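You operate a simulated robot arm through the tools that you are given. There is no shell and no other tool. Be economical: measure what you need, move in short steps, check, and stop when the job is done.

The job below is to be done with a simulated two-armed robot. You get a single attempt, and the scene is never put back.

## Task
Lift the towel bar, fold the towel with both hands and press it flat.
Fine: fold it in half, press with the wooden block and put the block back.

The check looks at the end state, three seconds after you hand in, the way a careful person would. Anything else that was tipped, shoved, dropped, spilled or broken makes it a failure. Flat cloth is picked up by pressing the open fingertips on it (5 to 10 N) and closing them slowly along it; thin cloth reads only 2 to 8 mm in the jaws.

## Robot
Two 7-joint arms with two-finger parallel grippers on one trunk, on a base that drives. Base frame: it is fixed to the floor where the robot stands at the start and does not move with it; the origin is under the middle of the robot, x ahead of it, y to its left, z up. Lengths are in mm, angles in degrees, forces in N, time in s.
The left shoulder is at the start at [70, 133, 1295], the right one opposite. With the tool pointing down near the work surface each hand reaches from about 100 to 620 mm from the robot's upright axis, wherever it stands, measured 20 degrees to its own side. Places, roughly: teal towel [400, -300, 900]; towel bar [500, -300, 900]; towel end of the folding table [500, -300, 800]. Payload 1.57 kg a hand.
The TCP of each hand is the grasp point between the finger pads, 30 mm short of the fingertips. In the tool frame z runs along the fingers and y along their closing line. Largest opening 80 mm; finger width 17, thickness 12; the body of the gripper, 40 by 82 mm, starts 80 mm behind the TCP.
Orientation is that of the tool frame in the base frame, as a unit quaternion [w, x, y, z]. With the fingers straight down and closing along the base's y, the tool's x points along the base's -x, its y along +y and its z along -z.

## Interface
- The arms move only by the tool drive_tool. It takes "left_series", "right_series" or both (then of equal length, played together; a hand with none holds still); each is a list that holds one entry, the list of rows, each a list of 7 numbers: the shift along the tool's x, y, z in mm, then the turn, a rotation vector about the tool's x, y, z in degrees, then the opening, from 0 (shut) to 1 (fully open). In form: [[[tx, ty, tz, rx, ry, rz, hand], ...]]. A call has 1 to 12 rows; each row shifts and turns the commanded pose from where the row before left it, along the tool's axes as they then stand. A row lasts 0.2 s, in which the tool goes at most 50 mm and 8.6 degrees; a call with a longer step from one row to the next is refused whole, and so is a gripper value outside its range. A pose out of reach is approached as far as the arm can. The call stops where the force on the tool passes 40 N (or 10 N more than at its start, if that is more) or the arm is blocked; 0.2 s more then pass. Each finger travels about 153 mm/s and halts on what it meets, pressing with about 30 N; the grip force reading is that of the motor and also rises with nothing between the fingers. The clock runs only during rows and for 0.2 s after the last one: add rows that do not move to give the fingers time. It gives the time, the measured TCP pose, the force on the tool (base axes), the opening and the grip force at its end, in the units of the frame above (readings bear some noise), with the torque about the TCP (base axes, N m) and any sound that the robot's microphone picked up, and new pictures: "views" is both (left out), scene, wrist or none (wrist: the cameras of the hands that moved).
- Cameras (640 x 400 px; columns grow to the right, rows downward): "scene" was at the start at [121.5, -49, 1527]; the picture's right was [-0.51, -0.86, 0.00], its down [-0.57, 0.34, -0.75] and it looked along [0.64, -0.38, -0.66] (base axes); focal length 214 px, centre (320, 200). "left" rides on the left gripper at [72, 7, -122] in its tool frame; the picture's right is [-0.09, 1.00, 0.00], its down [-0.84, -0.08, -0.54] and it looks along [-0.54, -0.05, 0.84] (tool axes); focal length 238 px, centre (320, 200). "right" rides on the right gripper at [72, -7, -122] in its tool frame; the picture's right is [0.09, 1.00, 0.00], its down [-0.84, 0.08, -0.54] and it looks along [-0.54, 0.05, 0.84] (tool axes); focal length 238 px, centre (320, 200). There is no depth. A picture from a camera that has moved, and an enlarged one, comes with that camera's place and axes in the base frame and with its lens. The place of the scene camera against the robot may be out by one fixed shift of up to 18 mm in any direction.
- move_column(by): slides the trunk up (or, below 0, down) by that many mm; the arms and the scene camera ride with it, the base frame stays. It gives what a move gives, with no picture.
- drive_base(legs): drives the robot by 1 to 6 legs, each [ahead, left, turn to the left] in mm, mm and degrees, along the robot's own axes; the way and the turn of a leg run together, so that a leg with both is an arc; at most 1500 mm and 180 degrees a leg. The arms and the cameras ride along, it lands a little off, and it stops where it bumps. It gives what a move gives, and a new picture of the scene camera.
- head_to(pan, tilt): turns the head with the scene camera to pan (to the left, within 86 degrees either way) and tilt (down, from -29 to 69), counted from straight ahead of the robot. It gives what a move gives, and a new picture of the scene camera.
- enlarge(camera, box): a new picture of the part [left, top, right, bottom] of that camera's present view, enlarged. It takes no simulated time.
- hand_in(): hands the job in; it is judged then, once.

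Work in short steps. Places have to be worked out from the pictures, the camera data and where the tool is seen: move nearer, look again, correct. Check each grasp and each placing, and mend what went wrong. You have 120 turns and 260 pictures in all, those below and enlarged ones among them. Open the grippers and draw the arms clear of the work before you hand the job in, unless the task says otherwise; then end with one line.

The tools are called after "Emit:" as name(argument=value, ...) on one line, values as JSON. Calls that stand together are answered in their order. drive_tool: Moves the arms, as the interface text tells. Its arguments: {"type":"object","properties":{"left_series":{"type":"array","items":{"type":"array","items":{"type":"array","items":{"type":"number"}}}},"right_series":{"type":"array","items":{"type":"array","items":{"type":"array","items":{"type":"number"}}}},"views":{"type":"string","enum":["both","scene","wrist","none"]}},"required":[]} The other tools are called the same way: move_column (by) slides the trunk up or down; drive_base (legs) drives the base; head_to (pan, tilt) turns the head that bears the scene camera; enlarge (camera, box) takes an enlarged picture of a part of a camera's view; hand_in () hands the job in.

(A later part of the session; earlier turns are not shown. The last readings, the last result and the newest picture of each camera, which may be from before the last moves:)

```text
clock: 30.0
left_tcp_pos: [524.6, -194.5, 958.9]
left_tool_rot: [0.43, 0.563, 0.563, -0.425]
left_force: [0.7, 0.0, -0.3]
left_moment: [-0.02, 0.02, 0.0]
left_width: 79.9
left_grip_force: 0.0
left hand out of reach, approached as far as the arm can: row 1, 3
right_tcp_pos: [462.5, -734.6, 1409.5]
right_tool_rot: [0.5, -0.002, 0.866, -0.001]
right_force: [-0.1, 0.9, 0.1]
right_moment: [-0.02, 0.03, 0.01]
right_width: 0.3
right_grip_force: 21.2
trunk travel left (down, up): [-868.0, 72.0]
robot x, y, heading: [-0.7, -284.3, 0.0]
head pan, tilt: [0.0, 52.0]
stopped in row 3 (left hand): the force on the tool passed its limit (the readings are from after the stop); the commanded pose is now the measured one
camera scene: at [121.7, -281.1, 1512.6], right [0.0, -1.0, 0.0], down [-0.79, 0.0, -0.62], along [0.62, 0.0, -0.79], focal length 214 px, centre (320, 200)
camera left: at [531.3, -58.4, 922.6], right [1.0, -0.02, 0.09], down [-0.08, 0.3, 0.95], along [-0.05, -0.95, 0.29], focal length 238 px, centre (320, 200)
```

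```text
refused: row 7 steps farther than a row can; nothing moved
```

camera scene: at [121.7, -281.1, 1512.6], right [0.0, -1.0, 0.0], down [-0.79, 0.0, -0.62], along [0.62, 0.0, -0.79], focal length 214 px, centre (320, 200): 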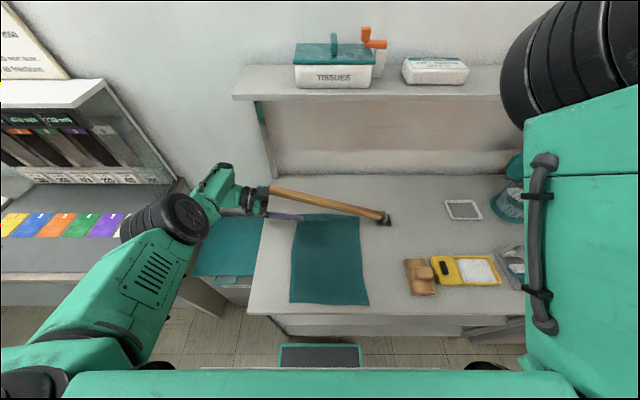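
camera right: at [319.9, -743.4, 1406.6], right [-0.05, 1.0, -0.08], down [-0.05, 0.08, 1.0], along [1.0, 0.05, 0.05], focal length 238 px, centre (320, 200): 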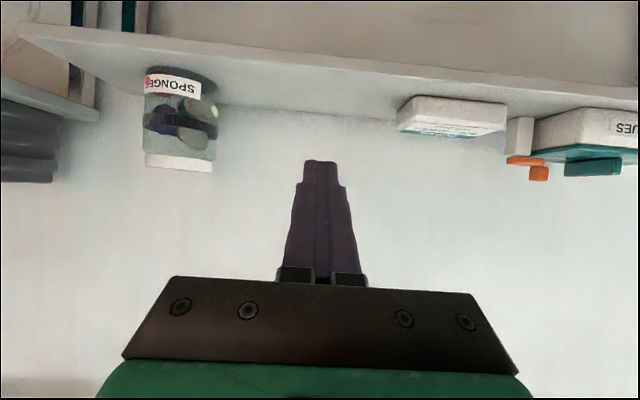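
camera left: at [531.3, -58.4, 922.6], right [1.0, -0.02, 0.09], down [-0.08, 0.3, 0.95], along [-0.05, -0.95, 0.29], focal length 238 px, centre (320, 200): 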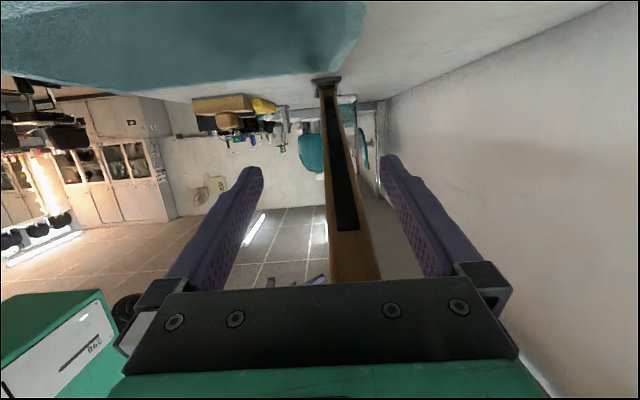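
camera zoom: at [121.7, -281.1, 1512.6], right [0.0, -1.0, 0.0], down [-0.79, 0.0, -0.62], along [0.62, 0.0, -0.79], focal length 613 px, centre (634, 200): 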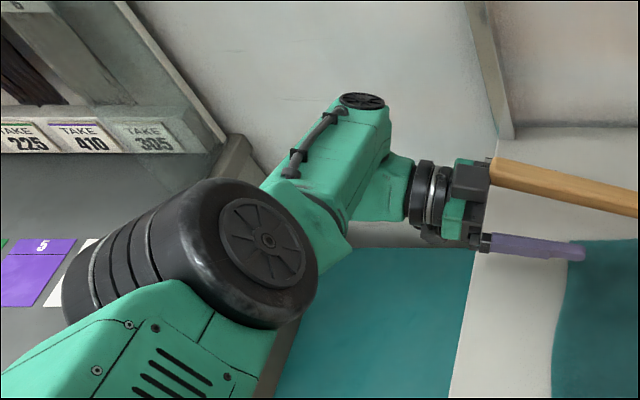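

Row 7's turn was too large; I resend with smaller turns.

Emit:
drive_tool(left_series=[[[10.4, -10, -38.6, 0, 0, 0, 1], [10.4, -10, -38.6, 0, 0, 0, 1], [-38.6, 0, -10.4, 0, 0, 0, 1], [-38.6, 0, -10.4, 0, 0, 0, 1], [-38.6, 0, -10.4, 0, 0, 0, 1], [-38.6, 0, -10.4, 0, 0, 0, 1], [0, 0, 0, 0, 7.5, 0, 1], [0, 0, 0, 0, 7.5, 0, 1], [0, 0, 0, 0, 7.5, 0, 1], [0, 0, 0, 0, 7.5, 0, 1], [0, 0, 0, 0, 7.5, 0, 1], [0, 0, 0, 0, 7.5, 0, 1]]])

```text
clock: 32.6
left_tcp_pos: [508.1, -111.3, 962.4]
left_tool_rot: [0.181, 0.68, 0.689, -0.173]
left_force: [-0.4, -0.8, 0.7]
left_moment: [-0.03, -0.02, 0.0]
left_width: 80.1
left_grip_force: 0.0
left hand out of reach, approached as far as the arm can: row 3, 4, 5, 6, 7, 8
right_tcp_pos: [462.4, -736.3, 1407.8]
right_tool_rot: [0.501, -0.001, 0.865, 0.0]
right_force: [-0.7, 0.0, 1.4]
right_moment: [0.0, 0.02, 0.03]
right_width: 0.0
right_grip_force: 21.1
trunk travel left (down, up): [-868.0, 72.0]
robot x, y, heading: [2.6, -279.2, 0.2]
head pan, tilt: [0.0, 52.0]
camera scene: at [123.1, -285.0, 1512.5], right [0.0, -1.0, 0.0], down [-0.79, 0.0, -0.62], along [0.62, 0.0, -0.79], focal length 214 px, centre (320, 200)
camera left: at [512.4, 10.0, 1034.2], right [1.0, -0.07, 0.05], down [-0.08, -0.47, 0.88], along [-0.03, -0.88, -0.47], focal length 238 px, centre (320, 200)
```

scene: 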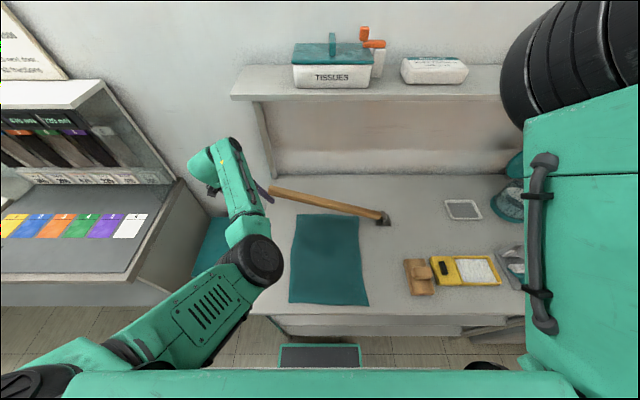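
left: 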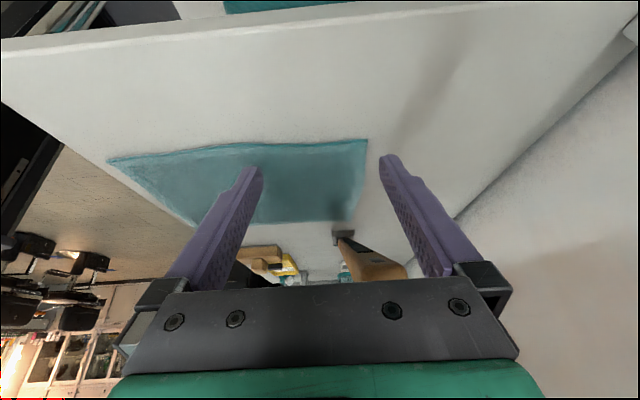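

Elbow flipped but pose is fine (lean ≈ −29°). I rise above the bar and line up x≈541 for the re-grip.

Emit:
drive_tool(left_series=[[[-20.9, 0, -37.6, 0, 0, 0, 1], [-20.9, 0, -37.6, 0, 0, 0, 1], [-20.9, 0, -37.6, 0, 0, 0, 1], [-18, 16, 16, 0, 0, 0, 1], [-19, 16, 19, 0, 0, 0, 1], [0, 0, 0, 0, 0, 0, 1]]])

```text
clock: 34.0
left_tcp_pos: [567.6, -149.9, 1065.5]
left_tool_rot: [0.184, 0.682, 0.685, -0.177]
left_force: [-0.5, 0.5, 0.1]
left_moment: [0.03, 0.01, 0.0]
left_width: 80.0
left_grip_force: 0.0
left hand out of reach, approached as far as the arm can: row 1, 2, 3
right_tcp_pos: [455.9, -733.7, 1411.3]
right_tool_rot: [0.502, -0.001, 0.865, -0.001]
right_force: [0.0, -1.1, 1.2]
right_moment: [0.01, 0.03, 0.0]
right_width: 0.1
right_grip_force: 21.4
trunk travel left (down, up): [-868.0, 72.0]
robot x, y, heading: [3.0, -275.5, 0.4]
head pan, tilt: [0.0, 52.0]
camera scene: at [115.9, -281.5, 1513.1], right [0.0, -1.0, 0.0], down [-0.78, 0.0, -0.62], along [0.62, 0.0, -0.78], focal length 214 px, centre (320, 200)
camera left: at [573.8, -27.4, 1135.7], right [1.0, -0.07, 0.05], down [-0.08, -0.46, 0.88], along [-0.04, -0.88, -0.47], focal length 238 px, centre (320, 200)
```

scene: 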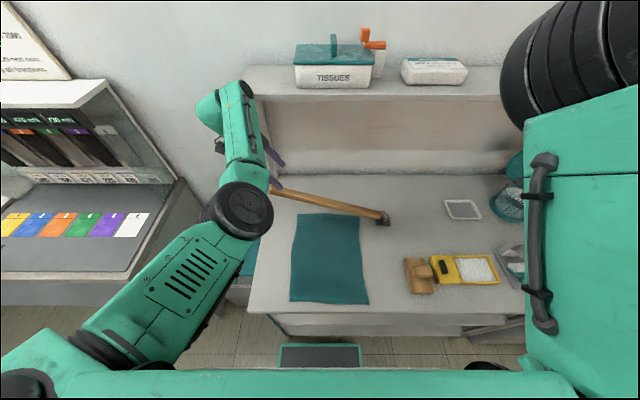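
left: 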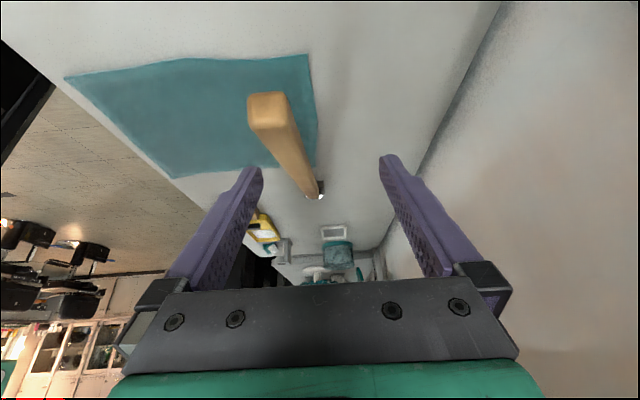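

The hand overshot in x (568). The bar now looks to be at about 20° (end ≈ [538,-137,997]). I correct x and look before descending along the tool axis.

Emit:
drive_tool(left_series=[[[6.6, -27, 10, 0, 0, 0, 1], [0, 0, 0, 0, 0, 0, 1]]], views="wrist")

```text
clock: 34.6
left_tcp_pos: [545.6, -150.3, 1050.4]
left_tool_rot: [0.183, 0.682, 0.685, -0.177]
left_force: [-0.3, 0.0, -0.1]
left_moment: [-0.01, -0.03, 0.03]
left_width: 79.8
left_grip_force: 0.0
right_tcp_pos: [460.9, -736.2, 1409.0]
right_tool_rot: [0.5, -0.001, 0.866, -0.001]
right_force: [0.5, 1.1, -0.5]
right_moment: [-0.02, 0.01, -0.01]
right_width: 0.0
right_grip_force: 21.1
trunk travel left (down, up): [-868.0, 72.0]
robot x, y, heading: [-1.3, -278.1, -0.3]
head pan, tilt: [0.0, 52.0]
camera left: at [552.2, -28.5, 1121.9], right [1.0, -0.07, 0.05], down [-0.08, -0.46, 0.88], along [-0.04, -0.88, -0.47], focal length 238 px, centre (320, 200)
```

left: 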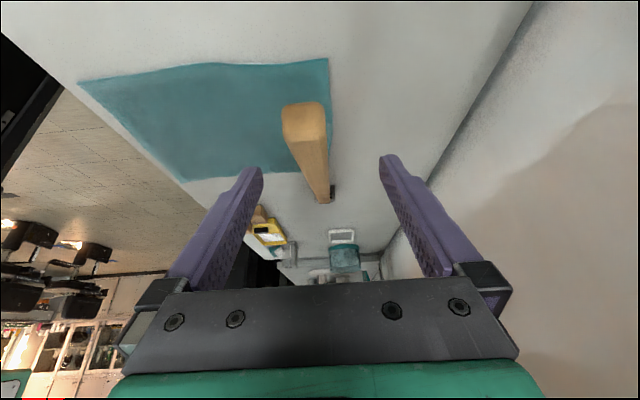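

Bar is centred between the fingers at about 20°. I descend along the tool axis 78 mm and close.

Emit:
drive_tool(left_series=[[[0, -2, 39, 0, 0, 0, 1], [0, -2, 39, 0, 0, 0, 1], [0, 0, 0, 0, 0, 0, 1], [0, 0, 0, 0, 0, 0, 0.5], [0, 0, 0, 0, 0, 0, 0.2], [0, 0, 0, 0, 0, 0, 0], [0, 0, 0, 0, 0, 0, 0]]])

```text
clock: 36.2
left_tcp_pos: [539.9, -190.0, 982.2]
left_tool_rot: [0.181, 0.683, 0.685, -0.177]
left_force: [-13.1, -1.3, -3.6]
left_moment: [0.52, -0.2, 0.2]
left_width: 21.4
left_grip_force: 34.6
right_tcp_pos: [459.9, -737.4, 1409.4]
right_tool_rot: [0.501, -0.001, 0.865, 0.0]
right_force: [0.6, -0.2, 0.3]
right_moment: [-0.01, -0.02, -0.01]
right_width: 0.3
right_grip_force: 21.4
trunk travel left (down, up): [-868.0, 72.0]
robot x, y, heading: [-1.4, -275.1, 0.2]
head pan, tilt: [0.0, 52.0]
camera scene: at [119.7, -284.7, 1512.7], right [0.0, -1.0, 0.0], down [-0.79, 0.0, -0.62], along [0.62, 0.0, -0.79], focal length 214 px, centre (320, 200)
camera left: at [546.3, -68.2, 1053.1], right [1.0, -0.07, 0.05], down [-0.08, -0.46, 0.88], along [-0.04, -0.88, -0.47], focal length 238 px, centre (320, 200)
```

scene: 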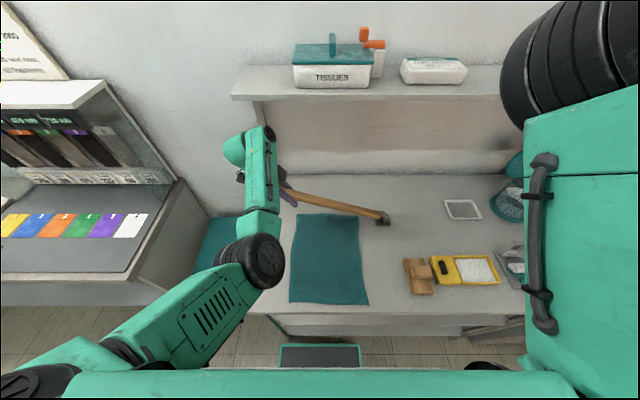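
left: 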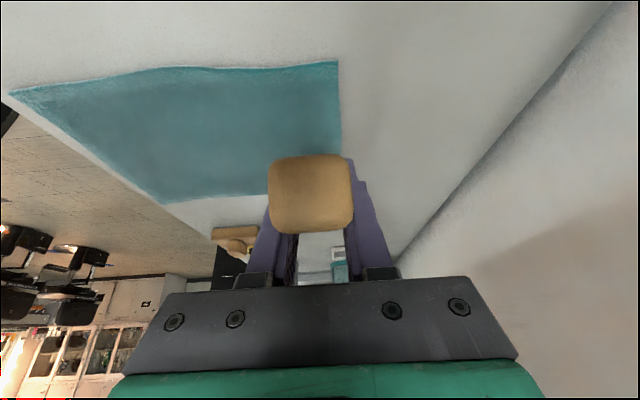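

Grip good at 21 mm. I now swing along the hinge arc with the tool turning along with the bar: five steps of 6°.

Emit:
drive_tool(left_series=[[[-27.5, -2, -21.2, 0, 6, 0, 0], [-27.5, 0, -21.2, 0, 6, 0, 0], [-27.5, 0, -21.2, 0, 6, 0, 0], [-27.5, 0, -21.2, 0, 6, 0, 0], [-27.5, 0, -21.2, 0, 6, 0, 0]]])

```text
clock: 36.5
left_tcp_pos: [540.6, -195.5, 1002.8]
left_tool_rot: [0.159, 0.685, 0.693, -0.159]
left_force: [-18.4, -11.1, -3.6]
left_moment: [-0.16, -0.83, 0.47]
left_width: 21.9
left_grip_force: 35.2
right_tcp_pos: [457.5, -741.0, 1408.2]
right_tool_rot: [0.501, -0.001, 0.865, 0.002]
right_force: [1.1, -0.5, 0.6]
right_moment: [-0.05, 0.02, -0.06]
right_width: 0.0
right_grip_force: 21.7
trunk travel left (down, up): [-868.0, 72.0]
robot x, y, heading: [-2.5, -279.4, -0.1]
head pan, tilt: [0.0, 52.0]
stopped in row 1 (left hand): the force on the tool passed its limit (the readings are from after the stop); the commanded pose is now the measured one
camera scene: at [119.4, -288.2, 1512.9], right [0.0, -1.0, 0.0], down [-0.79, 0.0, -0.62], along [0.62, 0.0, -0.79], focal length 214 px, centre (320, 200)
camera left: at [546.2, -78.1, 1080.5], right [1.0, -0.07, 0.04], down [-0.07, -0.52, 0.85], along [-0.04, -0.85, -0.52], focal length 238 px, centre (320, 200)
```

scene: 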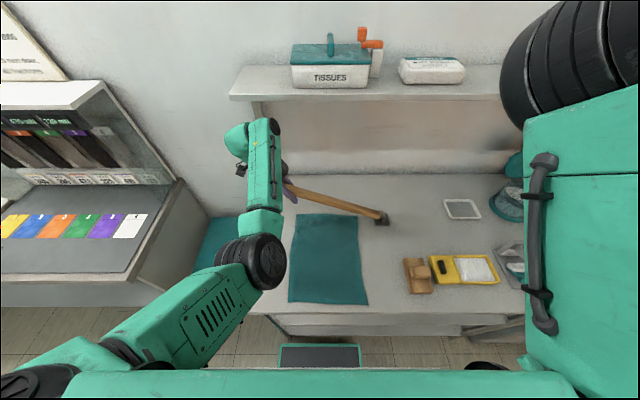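
left: 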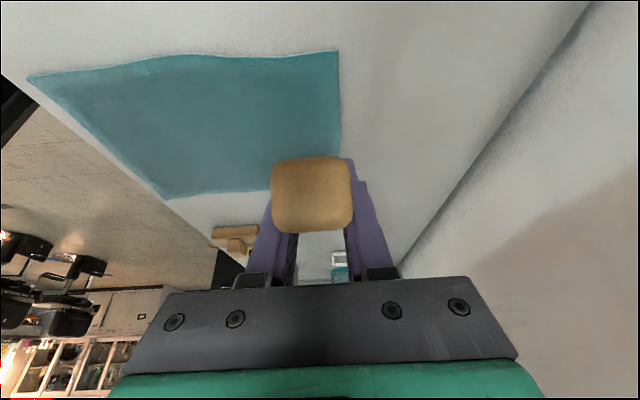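

Stopped by side load (Fx −18 N): the hand sits too far +x. I relieve it by shifting −x a little.

Emit:
drive_tool(left_series=[[[0, -4, 0, 0, 0, 0, 0], [0, 0, 0, 0, 0, 0, 0]]], views="none")

```text
clock: 37.1
left_tcp_pos: [539.7, -194.8, 1002.8]
left_tool_rot: [0.16, 0.685, 0.693, -0.156]
left_force: [-6.5, -13.4, -4.4]
left_moment: [-0.57, -0.15, 0.06]
left_width: 21.9
left_grip_force: 34.9
right_tcp_pos: [461.2, -740.5, 1406.6]
right_tool_rot: [0.501, -0.001, 0.865, 0.002]
right_force: [0.2, 1.2, 0.1]
right_moment: [0.02, -0.02, -0.01]
right_width: 0.1
right_grip_force: 21.3
trunk travel left (down, up): [-868.0, 72.0]
robot x, y, heading: [0.3, -278.9, -0.3]
head pan, tilt: [0.0, 52.0]
```

Side load eased; there is outward pull, so I add a little −y and go on in 3° steps.

Emit:
drive_tool(left_series=[[[-2.7, -2, 1.3, 0, 0, 0, 0], [-13.6, 0, -10.9, 0, 3, 0, 0], [-13.6, 0, -10.9, 0, 3, 0, 0], [-13.6, 0, -10.9, 0, 3, 0, 0], [-13.6, 0, -10.9, 0, 3, 0, 0]]], views="none")

```text
clock: 38.4
left_tcp_pos: [541.0, -228.6, 1065.3]
left_tool_rot: [0.088, 0.694, 0.71, -0.08]
left_force: [-8.3, -11.5, -5.8]
left_moment: [-0.53, -0.21, 0.0]
left_width: 21.2
left_grip_force: 34.3
right_tcp_pos: [461.3, -741.1, 1406.3]
right_tool_rot: [0.501, -0.001, 0.865, 0.002]
right_force: [-0.5, -0.3, 0.2]
right_moment: [-0.01, 0.0, 0.01]
right_width: 0.1
right_grip_force: 20.8
trunk travel left (down, up): [-868.0, 72.0]
robot x, y, heading: [-0.6, -278.7, 0.2]
head pan, tilt: [0.0, 52.0]
```

The bar follows (≈36°). I continue 8 more steps to about 60°.

Emit:
drive_tool(left_series=[[[-2, -2, 1, 0, 0, 0, 0], [-13.6, 0, -10.9, 0, 3, 0, 0], [-13.6, 0, -10.9, 0, 3, 0, 0], [-13.6, 0, -10.9, 0, 3, 0, 0], [-13.6, 0, -10.9, 0, 3, 0, 0], [-13.6, 0, -10.9, 0, 3, 0, 0], [-13.6, 0, -10.9, 0, 3, 0, 0], [-13.6, 0, -10.9, 0, 3, 0, 0], [-13.6, 0, -10.9, 0, 3, 0, 0]]])

```text
clock: 40.4
left_tcp_pos: [539.8, -319.7, 1141.3]
left_tool_rot: [-0.037, 0.708, 0.704, 0.04]
left_force: [-0.3, 10.2, 18.7]
left_moment: [-0.74, -0.02, 0.03]
left_width: 21.2
left_grip_force: 34.7
left hand out of reach, approached as far as the arm can: row 2, 3, 5, 8, 9
right_tcp_pos: [458.0, -732.6, 1409.8]
right_tool_rot: [0.501, -0.001, 0.865, -0.002]
right_force: [0.2, -0.1, -0.6]
right_moment: [-0.02, -0.01, -0.03]
right_width: 0.1
right_grip_force: 21.0
trunk travel left (down, up): [-868.0, 72.0]
robot x, y, heading: [-0.7, -279.4, 0.0]
head pan, tilt: [0.0, 52.0]
camera scene: at [119.5, -279.0, 1513.0], right [0.0, -1.0, 0.0], down [-0.79, 0.0, -0.62], along [0.62, 0.0, -0.79], focal length 214 px, centre (320, 200)
camera left: at [546.8, -261.6, 1270.3], right [1.0, -0.1, -0.01], down [-0.08, -0.89, 0.45], along [-0.05, -0.44, -0.89], focal length 238 px, centre (320, 200)
```

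scene: 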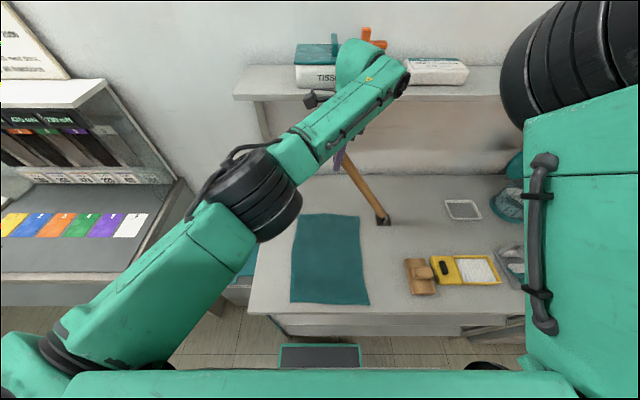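
left: 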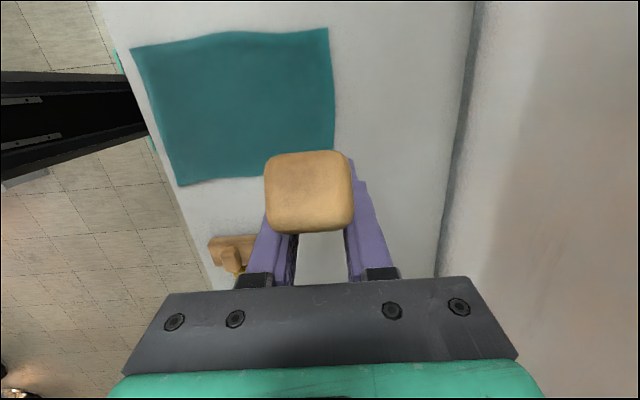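

Bar is now at about 56°. For the rest I'll push with shut fingertips from the left at lower height. I release, slide out to +y and turn the tool to lean −50°.

Emit:
drive_tool(left_series=[[[0, 0, 0, 0, 0, 0, 0.5], [0, 0, 0, 0, 0, 0, 1], [35, 0, 0, 0, 0, 0, 1], [35, 0, 0, 0, 0, 0, 1], [35, 0, 0, 0, 0, 0, 1], [0, 0, 0, 0, -8, 0, 1], [0, 0, 0, 0, -8, 0, 0], [0, 0, 0, 0, -8, 0, 0], [0, 0, 0, 0, -8, 0, 0], [0, 0, 0, 0, -8, 0, 0], [0, 0, 0, 0, -8, 0, 0], [0, 0, 0, 0, -8, 0, 0]]])

```text
clock: 43.0
left_tcp_pos: [542.4, -219.4, 1149.2]
left_tool_rot: [0.295, 0.643, 0.64, -0.299]
left_force: [0.3, 0.0, 0.0]
left_moment: [-0.02, 0.03, 0.0]
left_width: 0.1
left_grip_force: 21.3
right_tcp_pos: [462.6, -736.3, 1407.3]
right_tool_rot: [0.5, -0.003, 0.866, 0.001]
right_force: [-0.3, 0.1, -0.4]
right_moment: [0.0, 0.0, -0.02]
right_width: 0.2
right_grip_force: 20.9
trunk travel left (down, up): [-868.0, 72.0]
robot x, y, heading: [1.2, -277.4, 0.1]
head pan, tilt: [0.0, 52.0]
camera scene: at [123.9, -283.7, 1512.4], right [0.0, -1.0, 0.0], down [-0.79, 0.0, -0.62], along [0.62, 0.0, -0.79], focal length 214 px, centre (320, 200)
camera left: at [550.9, -80.0, 1174.3], right [1.0, -0.07, 0.07], down [-0.08, -0.13, 0.99], along [-0.06, -0.99, -0.13], focal length 238 px, centre (320, 200)
```

scene: 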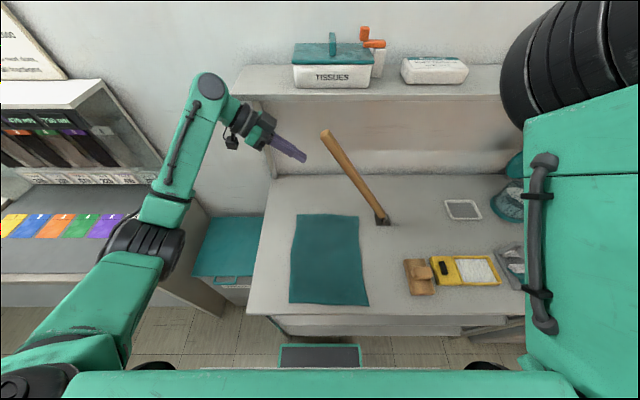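
left: 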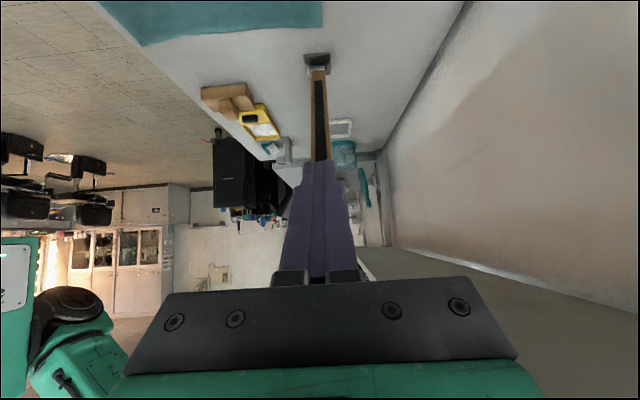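

The bar stays at ~60°. I bring the shut fingertips under it at z≈1010, then push toward −y.

Emit:
drive_tool(left_series=[[[0.6, 0, 45.7, 0, 0, 0, 0], [0.6, 0, 45.7, 0, 0, 0, 0], [0.6, 0, 45.7, 0, 0, 0, 0], [0.6, 0, 45.7, 0, 0, 0, 0], [-11.6, 0, 13.7, 0, 0, 0, 0], [-11.6, 0, 13.7, 0, 0, 0, 0], [-11.6, 0, 13.7, 0, 0, 0, 0]]])

```text
clock: 44.5
left_tcp_pos: [541.0, -412.0, 1028.5]
left_tool_rot: [0.295, 0.644, 0.64, -0.298]
left_force: [0.2, 1.0, 1.0]
left_moment: [0.01, 0.0, 0.04]
left_width: 0.0
left_grip_force: 20.6
right_tcp_pos: [462.0, -737.3, 1406.5]
right_tool_rot: [0.5, 0.0, 0.866, -0.001]
right_force: [-0.7, 0.0, 0.1]
right_moment: [0.01, 0.0, 0.06]
right_width: 0.1
right_grip_force: 21.0
trunk travel left (down, up): [-868.0, 72.0]
robot x, y, heading: [-4.5, -279.1, -0.1]
head pan, tilt: [0.0, 52.0]
camera scene: at [123.8, -285.7, 1512.4], right [0.0, -1.0, 0.0], down [-0.79, 0.0, -0.62], along [0.62, 0.0, -0.79], focal length 214 px, centre (320, 200)
camera left: at [549.5, -273.6, 1053.6], right [1.0, -0.07, 0.07], down [-0.08, -0.13, 0.99], along [-0.06, -0.99, -0.14], focal length 238 px, centre (320, 200)
```

scene: 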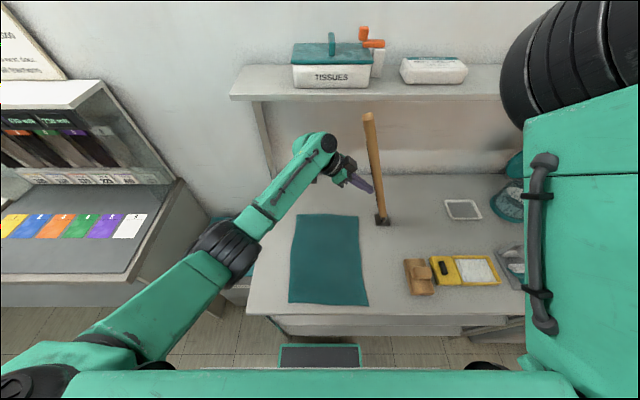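
left: 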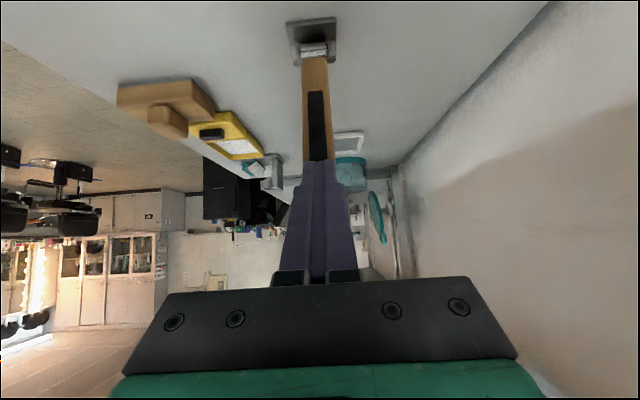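

The bar is at about 75°. I push ~48 mm more to bring it upright.

Emit:
drive_tool(left_series=[[[-10.3, 0, 12.2, 0, 0, 0, 0], [-10.3, 0, 12.2, 0, 0, 0, 0], [-10.3, 0, 12.2, 0, 0, 0, 0]]], views="scene")

```text
clock: 45.2
left_tcp_pos: [543.5, -422.9, 1022.7]
left_tool_rot: [0.288, 0.641, 0.65, -0.29]
left_force: [-9.7, 50.3, 25.2]
left_moment: [-0.21, -0.12, -0.08]
left_width: 0.1
left_grip_force: 21.2
right_tcp_pos: [463.9, -729.3, 1408.7]
right_tool_rot: [0.501, -0.003, 0.866, -0.001]
right_force: [-0.5, -1.5, -1.2]
right_moment: [0.07, 0.03, 0.11]
right_width: 0.0
right_grip_force: 21.2
trunk travel left (down, up): [-868.0, 72.0]
robot x, y, heading: [-2.1, -276.7, 0.2]
head pan, tilt: [0.0, 52.0]
stopped in row 3 (left hand): the force on the tool passed its limit (the readings are from after the stop); the commanded pose is now the measured one
camera scene: at [122.5, -278.3, 1512.6], right [0.0, -1.0, 0.0], down [-0.79, -0.01, -0.62], along [0.62, 0.0, -0.79], focal length 214 px, centre (320, 200)
```

scene: 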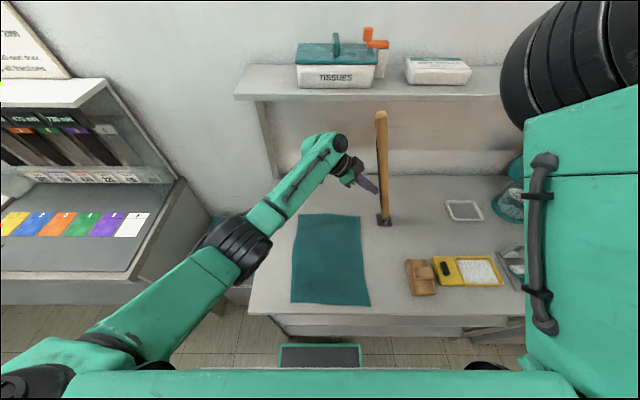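

The bar met its stop near upright (50 N). I back the left hand off and see whether it stays.

Emit:
drive_tool(left_series=[[[10.3, 0, -12.2, 0, 0, 0, 0], [20, 0, -24, 0, 0, 0, 0], [20, 0, -24, 0, 0, 0, 0.5], [25, 0, -30, 0, 0, 0, 1], [25, 0, -30, 0, 0, 0, 1], [25, 0, -30, 0, 0, 0, 1], [0, -40, 0, 0, 0, 0, 1], [0, -40, 0, 0, 0, 0, 1], [0, -40, 0, 0, 0, 0, 1], [0, -40, 0, 0, 0, 0, 1]]], views="scene")

```text
clock: 47.4
left_tcp_pos: [381.6, -235.7, 1030.4]
left_tool_rot: [0.291, 0.642, 0.647, -0.292]
left_force: [-0.7, 0.1, -0.4]
left_moment: [0.01, 0.01, -0.01]
left_width: 80.0
left_grip_force: 0.1
right_tcp_pos: [461.4, -734.6, 1407.9]
right_tool_rot: [0.501, -0.002, 0.865, 0.0]
right_force: [-0.5, 0.2, -0.8]
right_moment: [-0.04, 0.0, -0.01]
right_width: 0.0
right_grip_force: 21.4
trunk travel left (down, up): [-868.0, 72.0]
robot x, y, heading: [-0.1, -280.1, 0.1]
head pan, tilt: [0.0, 52.0]
camera scene: at [121.5, -282.8, 1512.6], right [0.0, -1.0, 0.0], down [-0.79, 0.0, -0.62], along [0.62, 0.0, -0.79], focal length 214 px, centre (320, 200)
```

scene: 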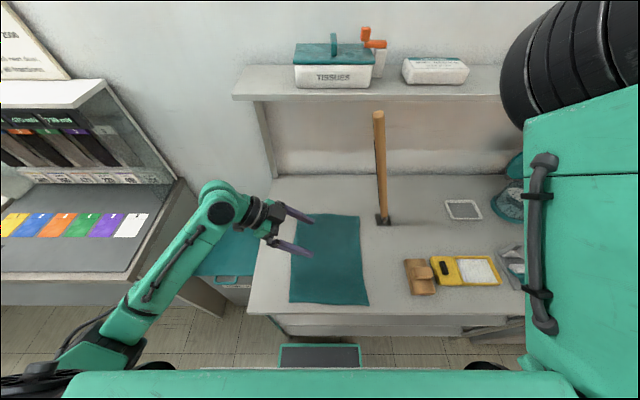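

The bar stays up on its stop. Now I set both tools straight down: left untilts and yaws back, right untilts.

Emit:
drive_tool(left_series=[[[0, 0, 0, 0, 8, 0, 1], [0, 0, 0, 0, 8, 0, 1], [0, 0, 0, 0, 8, 0, 1], [0, 0, 0, 0, 8, 0, 1], [0, 0, 0, 0, 8, 0, 1], [0, 0, 0, 0, 8.4, 0, 1], [0, 0, -20, 0, 0, 0, 1], [0, 0, -20, 0, 0, 0, 1]]], right_series=[[[0, 0, 0, 0, 8.57, 0, 0], [0, 0, 0, 0, 8.57, 0, 0], [0, 0, 0, 0, 8.57, 0, 0], [0, 0, 0, 0, 8.57, 0, 0], [0, 0, 0, 0, 8.57, 0, 0.5], [0, 0, 0, 0, 8.57, 0, 1], [0, 0, 0, 0, 8.58, 0, 1], [0, 0, 0, 0, 0, 0, 1]]], views="none")

Emit:
drive_tool(left_series=[[[0, 0, 0, 0, 0, -8.18, 1], [0, 0, 0, 0, 0, -8.18, 1], [0, 0, 0, 0, 0, -8.18, 1], [0, 0, 0, 0, 0, -8.18, 1], [0, 0, 0, 0, 0, -8.18, 1], [0, 0, 0, 0, 0, -8.18, 1], [0, 0, 0, 0, 0, -8.18, 1], [0, 0, 0, 0, 0, -8.18, 1], [0, 0, 0, 0, 0, -8.18, 1], [0, 0, 0, 0, 0, -8.18, 1], [0, 0, 0, 0, 0, -8.2, 1]]], right_series=[[[17, 0, 40, 0, 0, 0, 1], [17, 0, 40, 0, 0, 0, 1], [17, 0, 40, 0, 0, 0, 1], [17, 20, 40, 0, 0, 0, 1], [17, 20, 40, 0, 0, 0, 1], [17, 20, 40, 0, 0, 0, 1], [17, 30, 30, 0, 0, 0, 1], [17, 30, 30, 0, 0, 0, 1], [17, 30, 30, 0, 0, 0, 1], [17, 40, 0, 0, 0, 0, 1], [0, 40, 0, 0, 0, 0, 1]]])

```text
clock: 49.2
left_tcp_pos: [384.4, -234.4, 1071.0]
left_tool_rot: [-0.001, 0.706, 0.708, -0.004]
left_force: [0.0, -0.5, 0.2]
left_moment: [-0.01, -0.01, 0.0]
left_width: 80.0
left_grip_force: 0.1
right_tcp_pos: [453.5, -730.0, 1403.5]
right_tool_rot: [0.048, 0.002, 0.999, 0.001]
right_force: [-0.2, 0.6, 0.0]
right_moment: [-0.01, -0.03, -0.01]
right_width: 80.0
right_grip_force: 0.1
right hand out of reach, approached as far as the arm can: row 6, 7
trunk travel left (down, up): [-868.0, 72.0]
robot x, y, heading: [-1.2, -272.8, -0.1]
head pan, tilt: [0.0, 52.0]
```

```text
clock: 51.6
left_tcp_pos: [383.4, -235.9, 1070.8]
left_tool_rot: [-0.004, -0.002, 1.0, -0.001]
left_force: [0.6, -0.4, 0.4]
left_moment: [-0.01, -0.01, 0.01]
left_width: 79.8
left_grip_force: 0.1
right_tcp_pos: [350.8, -661.6, 1043.3]
right_tool_rot: [0.026, 0.0, 1.0, -0.002]
right_force: [-0.7, -0.5, -0.7]
right_moment: [-0.01, 0.01, 0.01]
right_width: 79.6
right_grip_force: 0.1
right hand out of reach, approached as far as the arm can: row 7, 8, 9, 10, 11
trunk travel left (down, up): [-868.0, 72.0]
robot x, y, heading: [2.4, -277.2, 0.1]
head pan, tilt: [0.0, 52.0]
camera scene: at [124.2, -283.2, 1512.4], right [0.0, -1.0, 0.0], down [-0.79, 0.0, -0.62], along [0.62, 0.0, -0.79], focal length 214 px, centre (320, 200)
camera right: at [270.0, -667.1, 1160.7], right [-0.09, 1.0, -0.01], down [0.81, 0.08, 0.59], along [0.58, 0.05, -0.81], focal length 238 px, centre (320, 200)
camera left: at [313.2, -229.9, 1193.2], right [0.09, 1.0, 0.0], down [0.84, -0.07, 0.54], along [0.53, -0.05, -0.84], focal length 238 px, centre (320, 200)
```

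scene: 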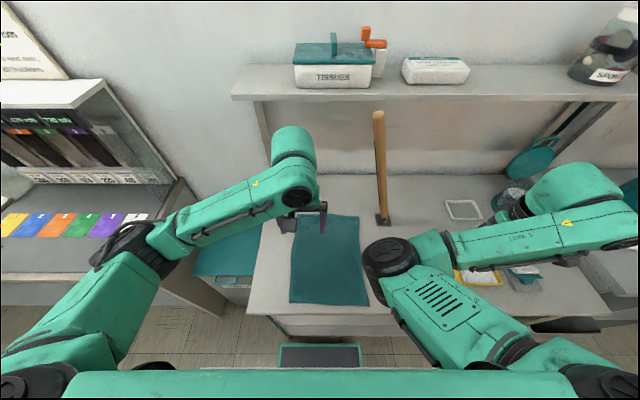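
right: 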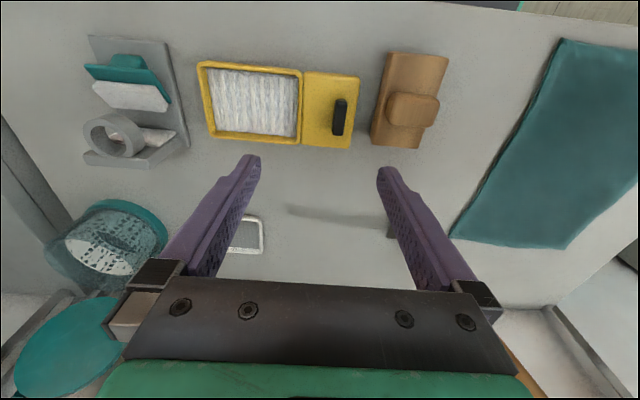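
left: 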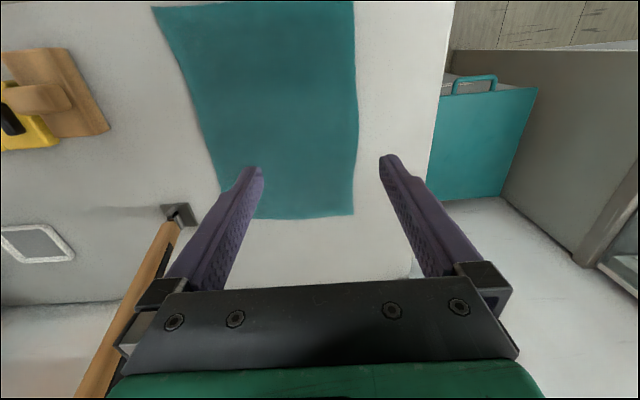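

The right arm has its elbow folded inward, limiting it. I raise it back toward its starting area to let the elbow unfold.

Emit:
drive_tool(right_series=[[[0, -10, -45, 0, 0.5, 0, 1], [0, -10, -45, 0, 0.5, 0, 1], [0, -10, -45, 0, 0.5, 0, 1], [0, 0, -45, 0, 0.5, 0, 1], [0, 0, -45, 0, 0.5, 0, 1], [0, 0, -45, 0, 0.5, 0, 1], [0, 0, -45, 0, 0, 0, 1], [0, 0, -45, 0, 0, 0, 1], [0, 0, -45, 0, 0, 0, 1]]], views="scene")

```text
clock: 53.6
left_tcp_pos: [382.0, -237.2, 1071.7]
left_tool_rot: [-0.003, -0.002, 1.0, -0.002]
left_force: [-0.5, -0.1, 0.2]
left_moment: [0.03, -0.02, 0.02]
left_width: 79.9
left_grip_force: 0.0
right_tcp_pos: [339.6, -691.5, 1445.5]
right_tool_rot: [0.0, -0.001, 1.0, -0.001]
right_force: [0.6, -0.1, 1.1]
right_moment: [0.02, 0.0, -0.01]
right_width: 80.0
right_grip_force: 0.1
trunk travel left (down, up): [-868.0, 72.0]
robot x, y, heading: [-0.4, -275.3, 0.1]
head pan, tilt: [0.0, 52.0]
camera scene: at [120.6, -284.6, 1512.6], right [0.0, -1.0, 0.0], down [-0.79, 0.0, -0.62], along [0.62, 0.0, -0.79], focal length 214 px, centre (320, 200)
```

scene: 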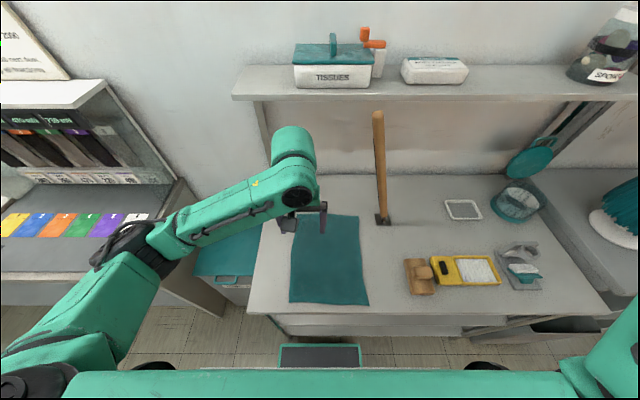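

Elbow is out of view again. Now bring the right hand left and down in one diagonal, checking reach.

Emit:
drive_tool(right_series=[[[4, 30, 25, 0, 0, 0, 1], [4, 30, 25, 0, 0, 0, 1], [4, 30, 25, 0, 0, 0, 1], [4, 30, 25, 0, 0, 0, 1], [4, 30, 25, 0, 0, 0, 1], [4, 30, 25, 0, 0, 0, 1]]], views="scene")

```text
clock: 55.0
left_tcp_pos: [383.0, -238.0, 1069.8]
left_tool_rot: [-0.004, -0.002, 1.0, -0.001]
left_force: [0.7, -0.5, 0.3]
left_moment: [0.01, -0.02, -0.01]
left_width: 79.9
left_grip_force: 0.1
right_tcp_pos: [373.7, -563.1, 1306.4]
right_tool_rot: [-0.003, -0.001, 1.0, 0.0]
right_force: [-0.2, 0.4, 0.1]
right_moment: [-0.03, 0.02, 0.02]
right_width: 79.9
right_grip_force: 0.0
right hand out of reach, approached as far as the arm can: row 2, 4, 5, 6
trunk travel left (down, up): [-868.0, 72.0]
robot x, y, heading: [-2.8, -279.1, 0.2]
head pan, tilt: [0.0, 52.0]
camera scene: at [112.7, -317.5, 1508.4], right [-0.45, -0.89, 0.0], down [-0.73, 0.37, -0.57], along [0.51, -0.26, -0.82], focal length 214 px, centre (320, 200)
```

scene: 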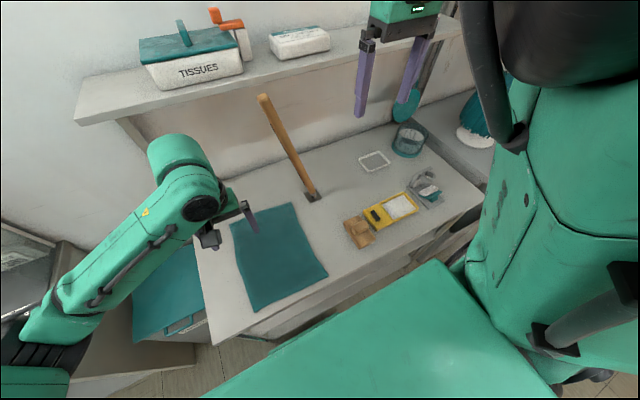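

The right arm's elbow pressed against the head and turned it. I back the right hand off to −y and forward, then re-aim the head.

Emit:
drive_tool(right_series=[[[-10, -40, 0, 0, 0, 0, 1], [-10, -40, 0, 0, 0, 0, 1], [-10, -40, 0, 0, 0, 0, 1], [-10, -40, 0, 0, 0, 0, 1], [-10, -40, 0, 0, 0, 0, 1], [-10, -40, 0, 0, 0, 0, 1]]], views="none")

Emit:
head_to(pan=-60, tilt=20)

```text
clock: 56.4
left_tcp_pos: [382.7, -238.5, 1071.9]
left_tool_rot: [-0.003, -0.002, 1.0, 0.0]
left_force: [-0.2, -1.0, 0.0]
left_moment: [0.05, -0.01, 0.0]
left_width: 79.8
left_grip_force: 0.0
right_tcp_pos: [432.9, -807.1, 1305.3]
right_tool_rot: [-0.001, -0.001, 1.0, 0.002]
right_force: [0.0, 0.9, 0.4]
right_moment: [0.04, -0.01, -0.01]
right_width: 79.8
right_grip_force: 0.0
trunk travel left (down, up): [-868.0, 72.0]
robot x, y, heading: [-1.5, -277.5, 0.3]
head pan, tilt: [0.0, 52.0]
```

```text
clock: 57.7
left_tcp_pos: [383.0, -236.3, 1069.5]
left_tool_rot: [-0.004, -0.001, 1.0, -0.002]
left_force: [0.1, -0.3, -0.2]
left_moment: [0.0, 0.02, -0.01]
left_width: 79.9
left_grip_force: 0.1
right_tcp_pos: [434.6, -801.3, 1306.7]
right_tool_rot: [-0.001, -0.002, 1.0, -0.001]
right_force: [0.2, 0.3, 0.1]
right_moment: [0.01, 0.0, -0.01]
right_width: 79.9
right_grip_force: 0.0
trunk travel left (down, up): [-868.0, 72.0]
robot x, y, heading: [-0.6, -274.9, 0.1]
head pan, tilt: [-60.0, 20.0]
camera scene: at [95.4, -364.7, 1560.6], right [-0.86, -0.5, 0.0], down [-0.17, 0.3, -0.94], along [0.47, -0.81, -0.34], focal length 214 px, centre (320, 200)
```

scene: 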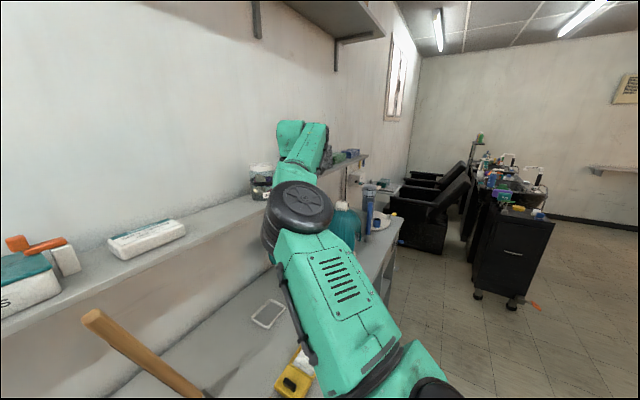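

Now I lower the right hand on its outer side and look at how the elbow falls.

Emit:
drive_tool(right_series=[[[0, 0, 45, 0, 0, 0, 1], [0, 0, 45, 0, 0, 0, 1], [0, 0, 45, 0, 0, 0, 1], [0, 0, 45, 0, 0, 0, 1], [0, 0, 45, 0, 0, 0, 1], [0, 0, 45, 0, 0, 0, 1]]], views="none")

Emit:
head_to(pan=-30, tilt=45)

```text
clock: 59.1
left_tcp_pos: [383.6, -237.6, 1070.7]
left_tool_rot: [-0.004, -0.002, 1.0, -0.001]
left_force: [-0.7, -0.2, 0.2]
left_moment: [-0.03, -0.02, 0.01]
left_width: 80.0
left_grip_force: 0.1
right_tcp_pos: [434.5, -802.7, 1036.1]
right_tool_rot: [0.0, -0.001, 1.0, -0.001]
right_force: [0.6, 0.3, 0.3]
right_moment: [-0.03, -0.02, 0.0]
right_width: 79.8
right_grip_force: 0.2
trunk travel left (down, up): [-868.0, 72.0]
robot x, y, heading: [-1.3, -281.0, 0.2]
head pan, tilt: [-60.0, 20.0]
```

```text
clock: 60.0
left_tcp_pos: [382.0, -236.1, 1071.3]
left_tool_rot: [-0.003, -0.001, 1.0, -0.001]
left_force: [-1.1, 0.0, 0.3]
left_moment: [-0.02, -0.03, 0.02]
left_width: 80.0
left_grip_force: 0.1
right_tcp_pos: [434.8, -801.8, 1036.4]
right_tool_rot: [0.0, -0.002, 1.0, 0.0]
right_force: [0.4, 0.7, -0.4]
right_moment: [0.0, 0.05, 0.0]
right_width: 80.1
right_grip_force: 0.1
trunk travel left (down, up): [-868.0, 72.0]
robot x, y, heading: [0.1, -274.4, -0.1]
head pan, tilt: [-30.0, 45.0]
camera scene: at [119.0, -324.1, 1522.1], right [-0.5, -0.87, 0.0], down [-0.61, 0.35, -0.71], along [0.61, -0.35, -0.71], focal length 214 px, centre (320, 200)
```

scene: 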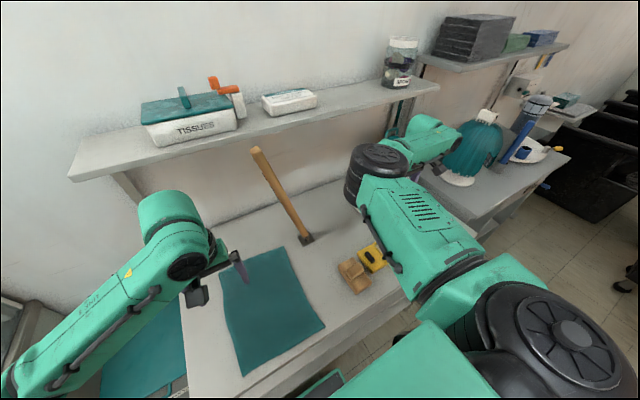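

The right elbow sits on the inner side. I turn the right hand to point inward (+y), which should push the elbow outward, raising a little first.

Emit:
drive_tool(right_series=[[[0, 0, -40, 0, 0, 0, 1], [0, 0, -40, 0, 0, 0, 1], [0, 0, 0, -8.33, 0, 0, 1], [0, 0, 0, -8.33, 0, 0, 1], [0, 0, 0, -8.33, 0, 0, 1], [0, 0, 0, -8.33, 0, 0, 1], [0, 0, 0, -8.33, 0, 0, 1], [0, 0, 0, -8.33, 0, 0, 1], [0, 0, 0, -8.33, 0, 0, 1], [0, 0, 0, -8.33, 0, 0, 1], [0, 0, 0, -8.33, 0, 0, 1]]], views="scene")

```text
clock: 62.4
left_tcp_pos: [383.2, -237.4, 1071.7]
left_tool_rot: [-0.002, -0.002, 1.0, -0.002]
left_force: [-0.3, 0.5, -1.2]
left_moment: [0.0, -0.01, 0.0]
left_width: 80.1
left_grip_force: 0.0
right_tcp_pos: [341.5, -694.1, 1135.7]
right_tool_rot: [0.001, 0.005, 0.809, 0.588]
right_force: [-0.4, 0.0, -0.9]
right_moment: [0.02, -0.01, -0.02]
right_width: 80.0
right_grip_force: 0.0
right hand out of reach, approached as far as the arm can: row 5, 6, 7, 8, 9, 10, 11
trunk travel left (down, up): [-868.0, 72.0]
robot x, y, heading: [-3.1, -279.3, 0.3]
head pan, tilt: [-30.0, 45.0]
camera scene: at [117.4, -325.0, 1522.1], right [-0.5, -0.87, 0.0], down [-0.61, 0.35, -0.71], along [0.61, -0.35, -0.71], focal length 214 px, centre (320, 200)
```

scene: 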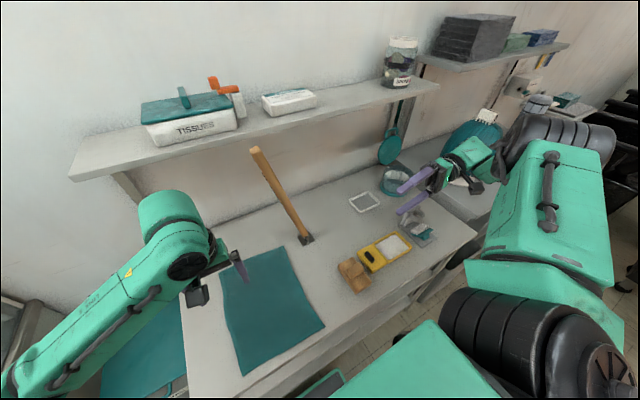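

The elbow is now outside. I move the right hand inward 160 mm and untilt to point down.

Emit:
drive_tool(right_series=[[[0, 12.4, 38, 0, 0, 0, 1], [0, 12.4, 38, 0, 0, 0, 1], [0, 12.4, 38, 0, 0, 0, 1], [0, 12.4, 38, 8, 0, 0, 1], [0, 0, 0, 8, 0, 0, 1], [0, 0, 0, 8, 0, 0, 1], [0, 0, 0, 8, 0, 0, 1], [0, 0, 0, 8, 0, 0, 1], [0, 0, 0, 8, 0, 0, 1], [0, 0, 0, 8, 0, 0, 1], [0, 0, 0, 8, 0, 0, 1], [0, 0, 0, 8, 0, 0, 1]]], views="scene")

```text
clock: 65.0
left_tcp_pos: [383.2, -236.6, 1071.7]
left_tool_rot: [-0.004, -0.002, 1.0, -0.002]
left_force: [-0.2, 0.0, -0.2]
left_moment: [0.05, -0.01, -0.01]
left_width: 79.9
left_grip_force: 0.0
right_tcp_pos: [343.5, -542.3, 1135.9]
right_tool_rot: [-0.003, 0.003, 1.0, -0.003]
right_force: [0.3, 0.1, 0.2]
right_moment: [-0.03, -0.01, -0.01]
right_width: 79.9
right_grip_force: 0.1
right hand out of reach, approached as far as the arm can: row 12
trunk travel left (down, up): [-868.0, 72.0]
robot x, y, heading: [-0.7, -278.5, 0.4]
head pan, tilt: [-30.0, 45.0]
camera scene: at [118.5, -324.6, 1522.0], right [-0.5, -0.87, 0.0], down [-0.61, 0.35, -0.71], along [0.61, -0.35, -0.71], focal length 214 px, centre (320, 200)
```

scene: 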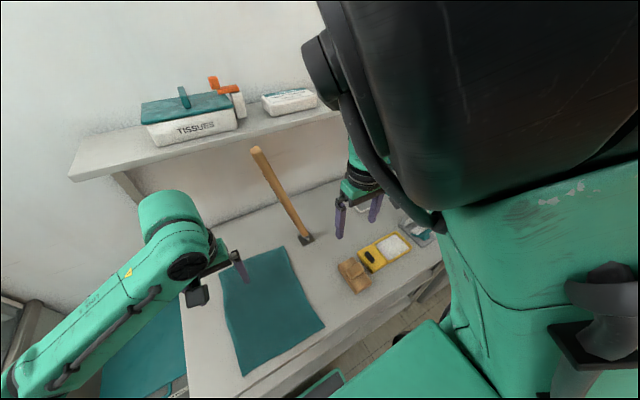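

The hand is now in front with the elbow high. I lower it, which should draw the elbow away from the head.

Emit:
drive_tool(right_series=[[[-5, 0, 40, 0, 0, 0, 1], [-5, 0, 40, 0, 0, 0, 1], [-5, 0, 40, 0, 0, 0, 1], [0, 10, 20, 0, 0, 0, 1], [0, 20, 0, 0, 0, 0, 1], [0, 20, 0, 0, 0, 0, 1]]], views="scene")

```text
clock: 66.4
left_tcp_pos: [384.0, -237.3, 1070.0]
left_tool_rot: [-0.003, -0.002, 1.0, -0.002]
left_force: [0.5, -0.4, 0.2]
left_moment: [0.0, 0.01, -0.03]
left_width: 79.9
left_grip_force: 0.1
right_tcp_pos: [375.2, -564.6, 1009.1]
right_tool_rot: [-0.004, 0.008, 1.0, 0.0]
right_force: [-0.6, 0.6, 0.0]
right_moment: [0.0, 0.02, -0.02]
right_width: 80.0
right_grip_force: 0.1
right hand out of reach, approached as far as the arm can: row 1, 2, 3, 4, 5, 6
trunk travel left (down, up): [-868.0, 72.0]
robot x, y, heading: [-4.0, -278.4, -0.2]
head pan, tilt: [-30.0, 45.0]
camera scene: at [119.4, -324.3, 1521.9], right [-0.5, -0.87, 0.0], down [-0.61, 0.35, -0.71], along [0.61, -0.35, -0.71], focal length 214 px, centre (320, 200)
```

scene: 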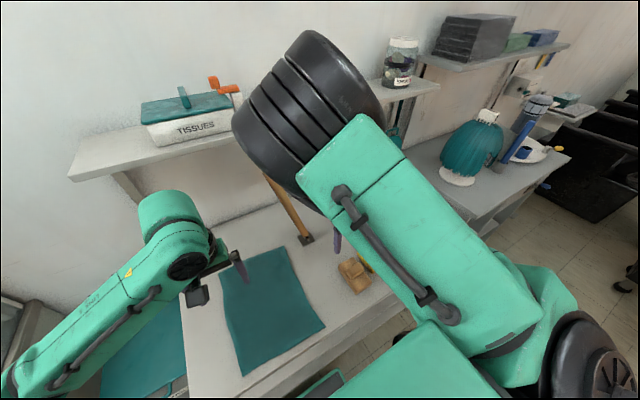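

Elbow swung inward again. I retreat outward and up, re-tilt inward, and this time will go low before untilting.

Emit:
drive_tool(right_series=[[[0, -40, -10, 0, 0, 0, 1], [0, -40, -20, 0, 0, 0, 1], [-5, -40, -20, 0, 0, 0, 1], [-5, -40, -20, 0, 0, 0, 1], [-5, -40, -20, 0, 0, 0, 1], [-5, -40, -20, 0, 0, 0, 1]]], views="none")

Emit:
drive_tool(right_series=[[[0, 0, 0, -8.33, 0, 0, 1], [0, 0, 0, -8.33, 0, 0, 1], [0, 0, 0, -8.33, 0, 0, 1], [0, 0, 0, -8.33, 0, 0, 1], [0, 0, 0, -8.33, 0, 0, 1], [0, 0, 0, -8.33, 0, 0, 1], [0, 0, 0, -8.33, 0, 0, 1], [0, 0, 0, -8.33, 0, 0, 1], [0, 0, 0, -8.33, 0, 0, 1]]], views="scene")

```text
clock: 67.8
left_tcp_pos: [383.3, -238.7, 1072.1]
left_tool_rot: [-0.003, -0.002, 1.0, -0.001]
left_force: [-0.2, -0.2, -0.3]
left_moment: [0.03, -0.01, 0.02]
left_width: 80.1
left_grip_force: 0.0
right_tcp_pos: [395.4, -805.2, 1121.0]
right_tool_rot: [-0.003, 0.003, 1.0, 0.0]
right_force: [0.0, -0.5, 0.1]
right_moment: [0.03, 0.02, 0.02]
right_width: 80.2
right_grip_force: 0.0
trunk travel left (down, up): [-868.0, 72.0]
robot x, y, heading: [-0.2, -277.1, -0.1]
head pan, tilt: [-30.0, 45.0]
```

```text
clock: 69.8
left_tcp_pos: [384.2, -235.8, 1071.3]
left_tool_rot: [-0.004, -0.003, 1.0, -0.002]
left_force: [-0.7, 0.0, -0.7]
left_moment: [-0.03, 0.04, 0.0]
left_width: 80.1
left_grip_force: 0.0
right_tcp_pos: [354.5, -720.0, 1118.6]
right_tool_rot: [0.004, 0.023, 0.842, 0.539]
right_force: [-0.8, 0.3, -0.4]
right_moment: [-0.05, 0.0, 0.01]
right_width: 80.2
right_grip_force: 0.1
right hand out of reach, approached as far as the arm can: row 5, 6, 7, 8, 9
trunk travel left (down, up): [-868.0, 72.0]
robot x, y, heading: [-1.0, -279.9, 0.3]
head pan, tilt: [-30.0, 45.0]
camera scene: at [120.4, -323.2, 1521.9], right [-0.5, -0.87, 0.0], down [-0.61, 0.35, -0.71], along [0.61, -0.35, -0.71], focal length 214 px, centre (320, 200)
```

scene: 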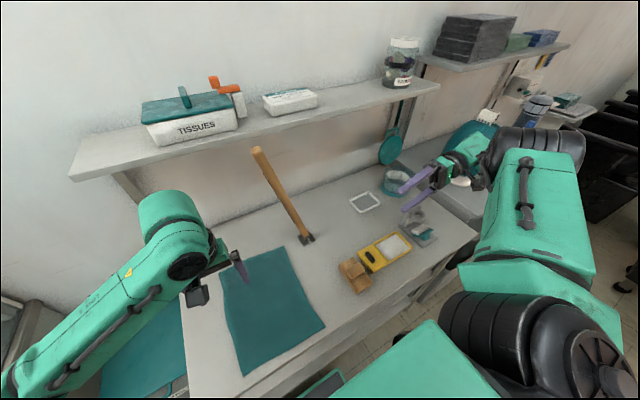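

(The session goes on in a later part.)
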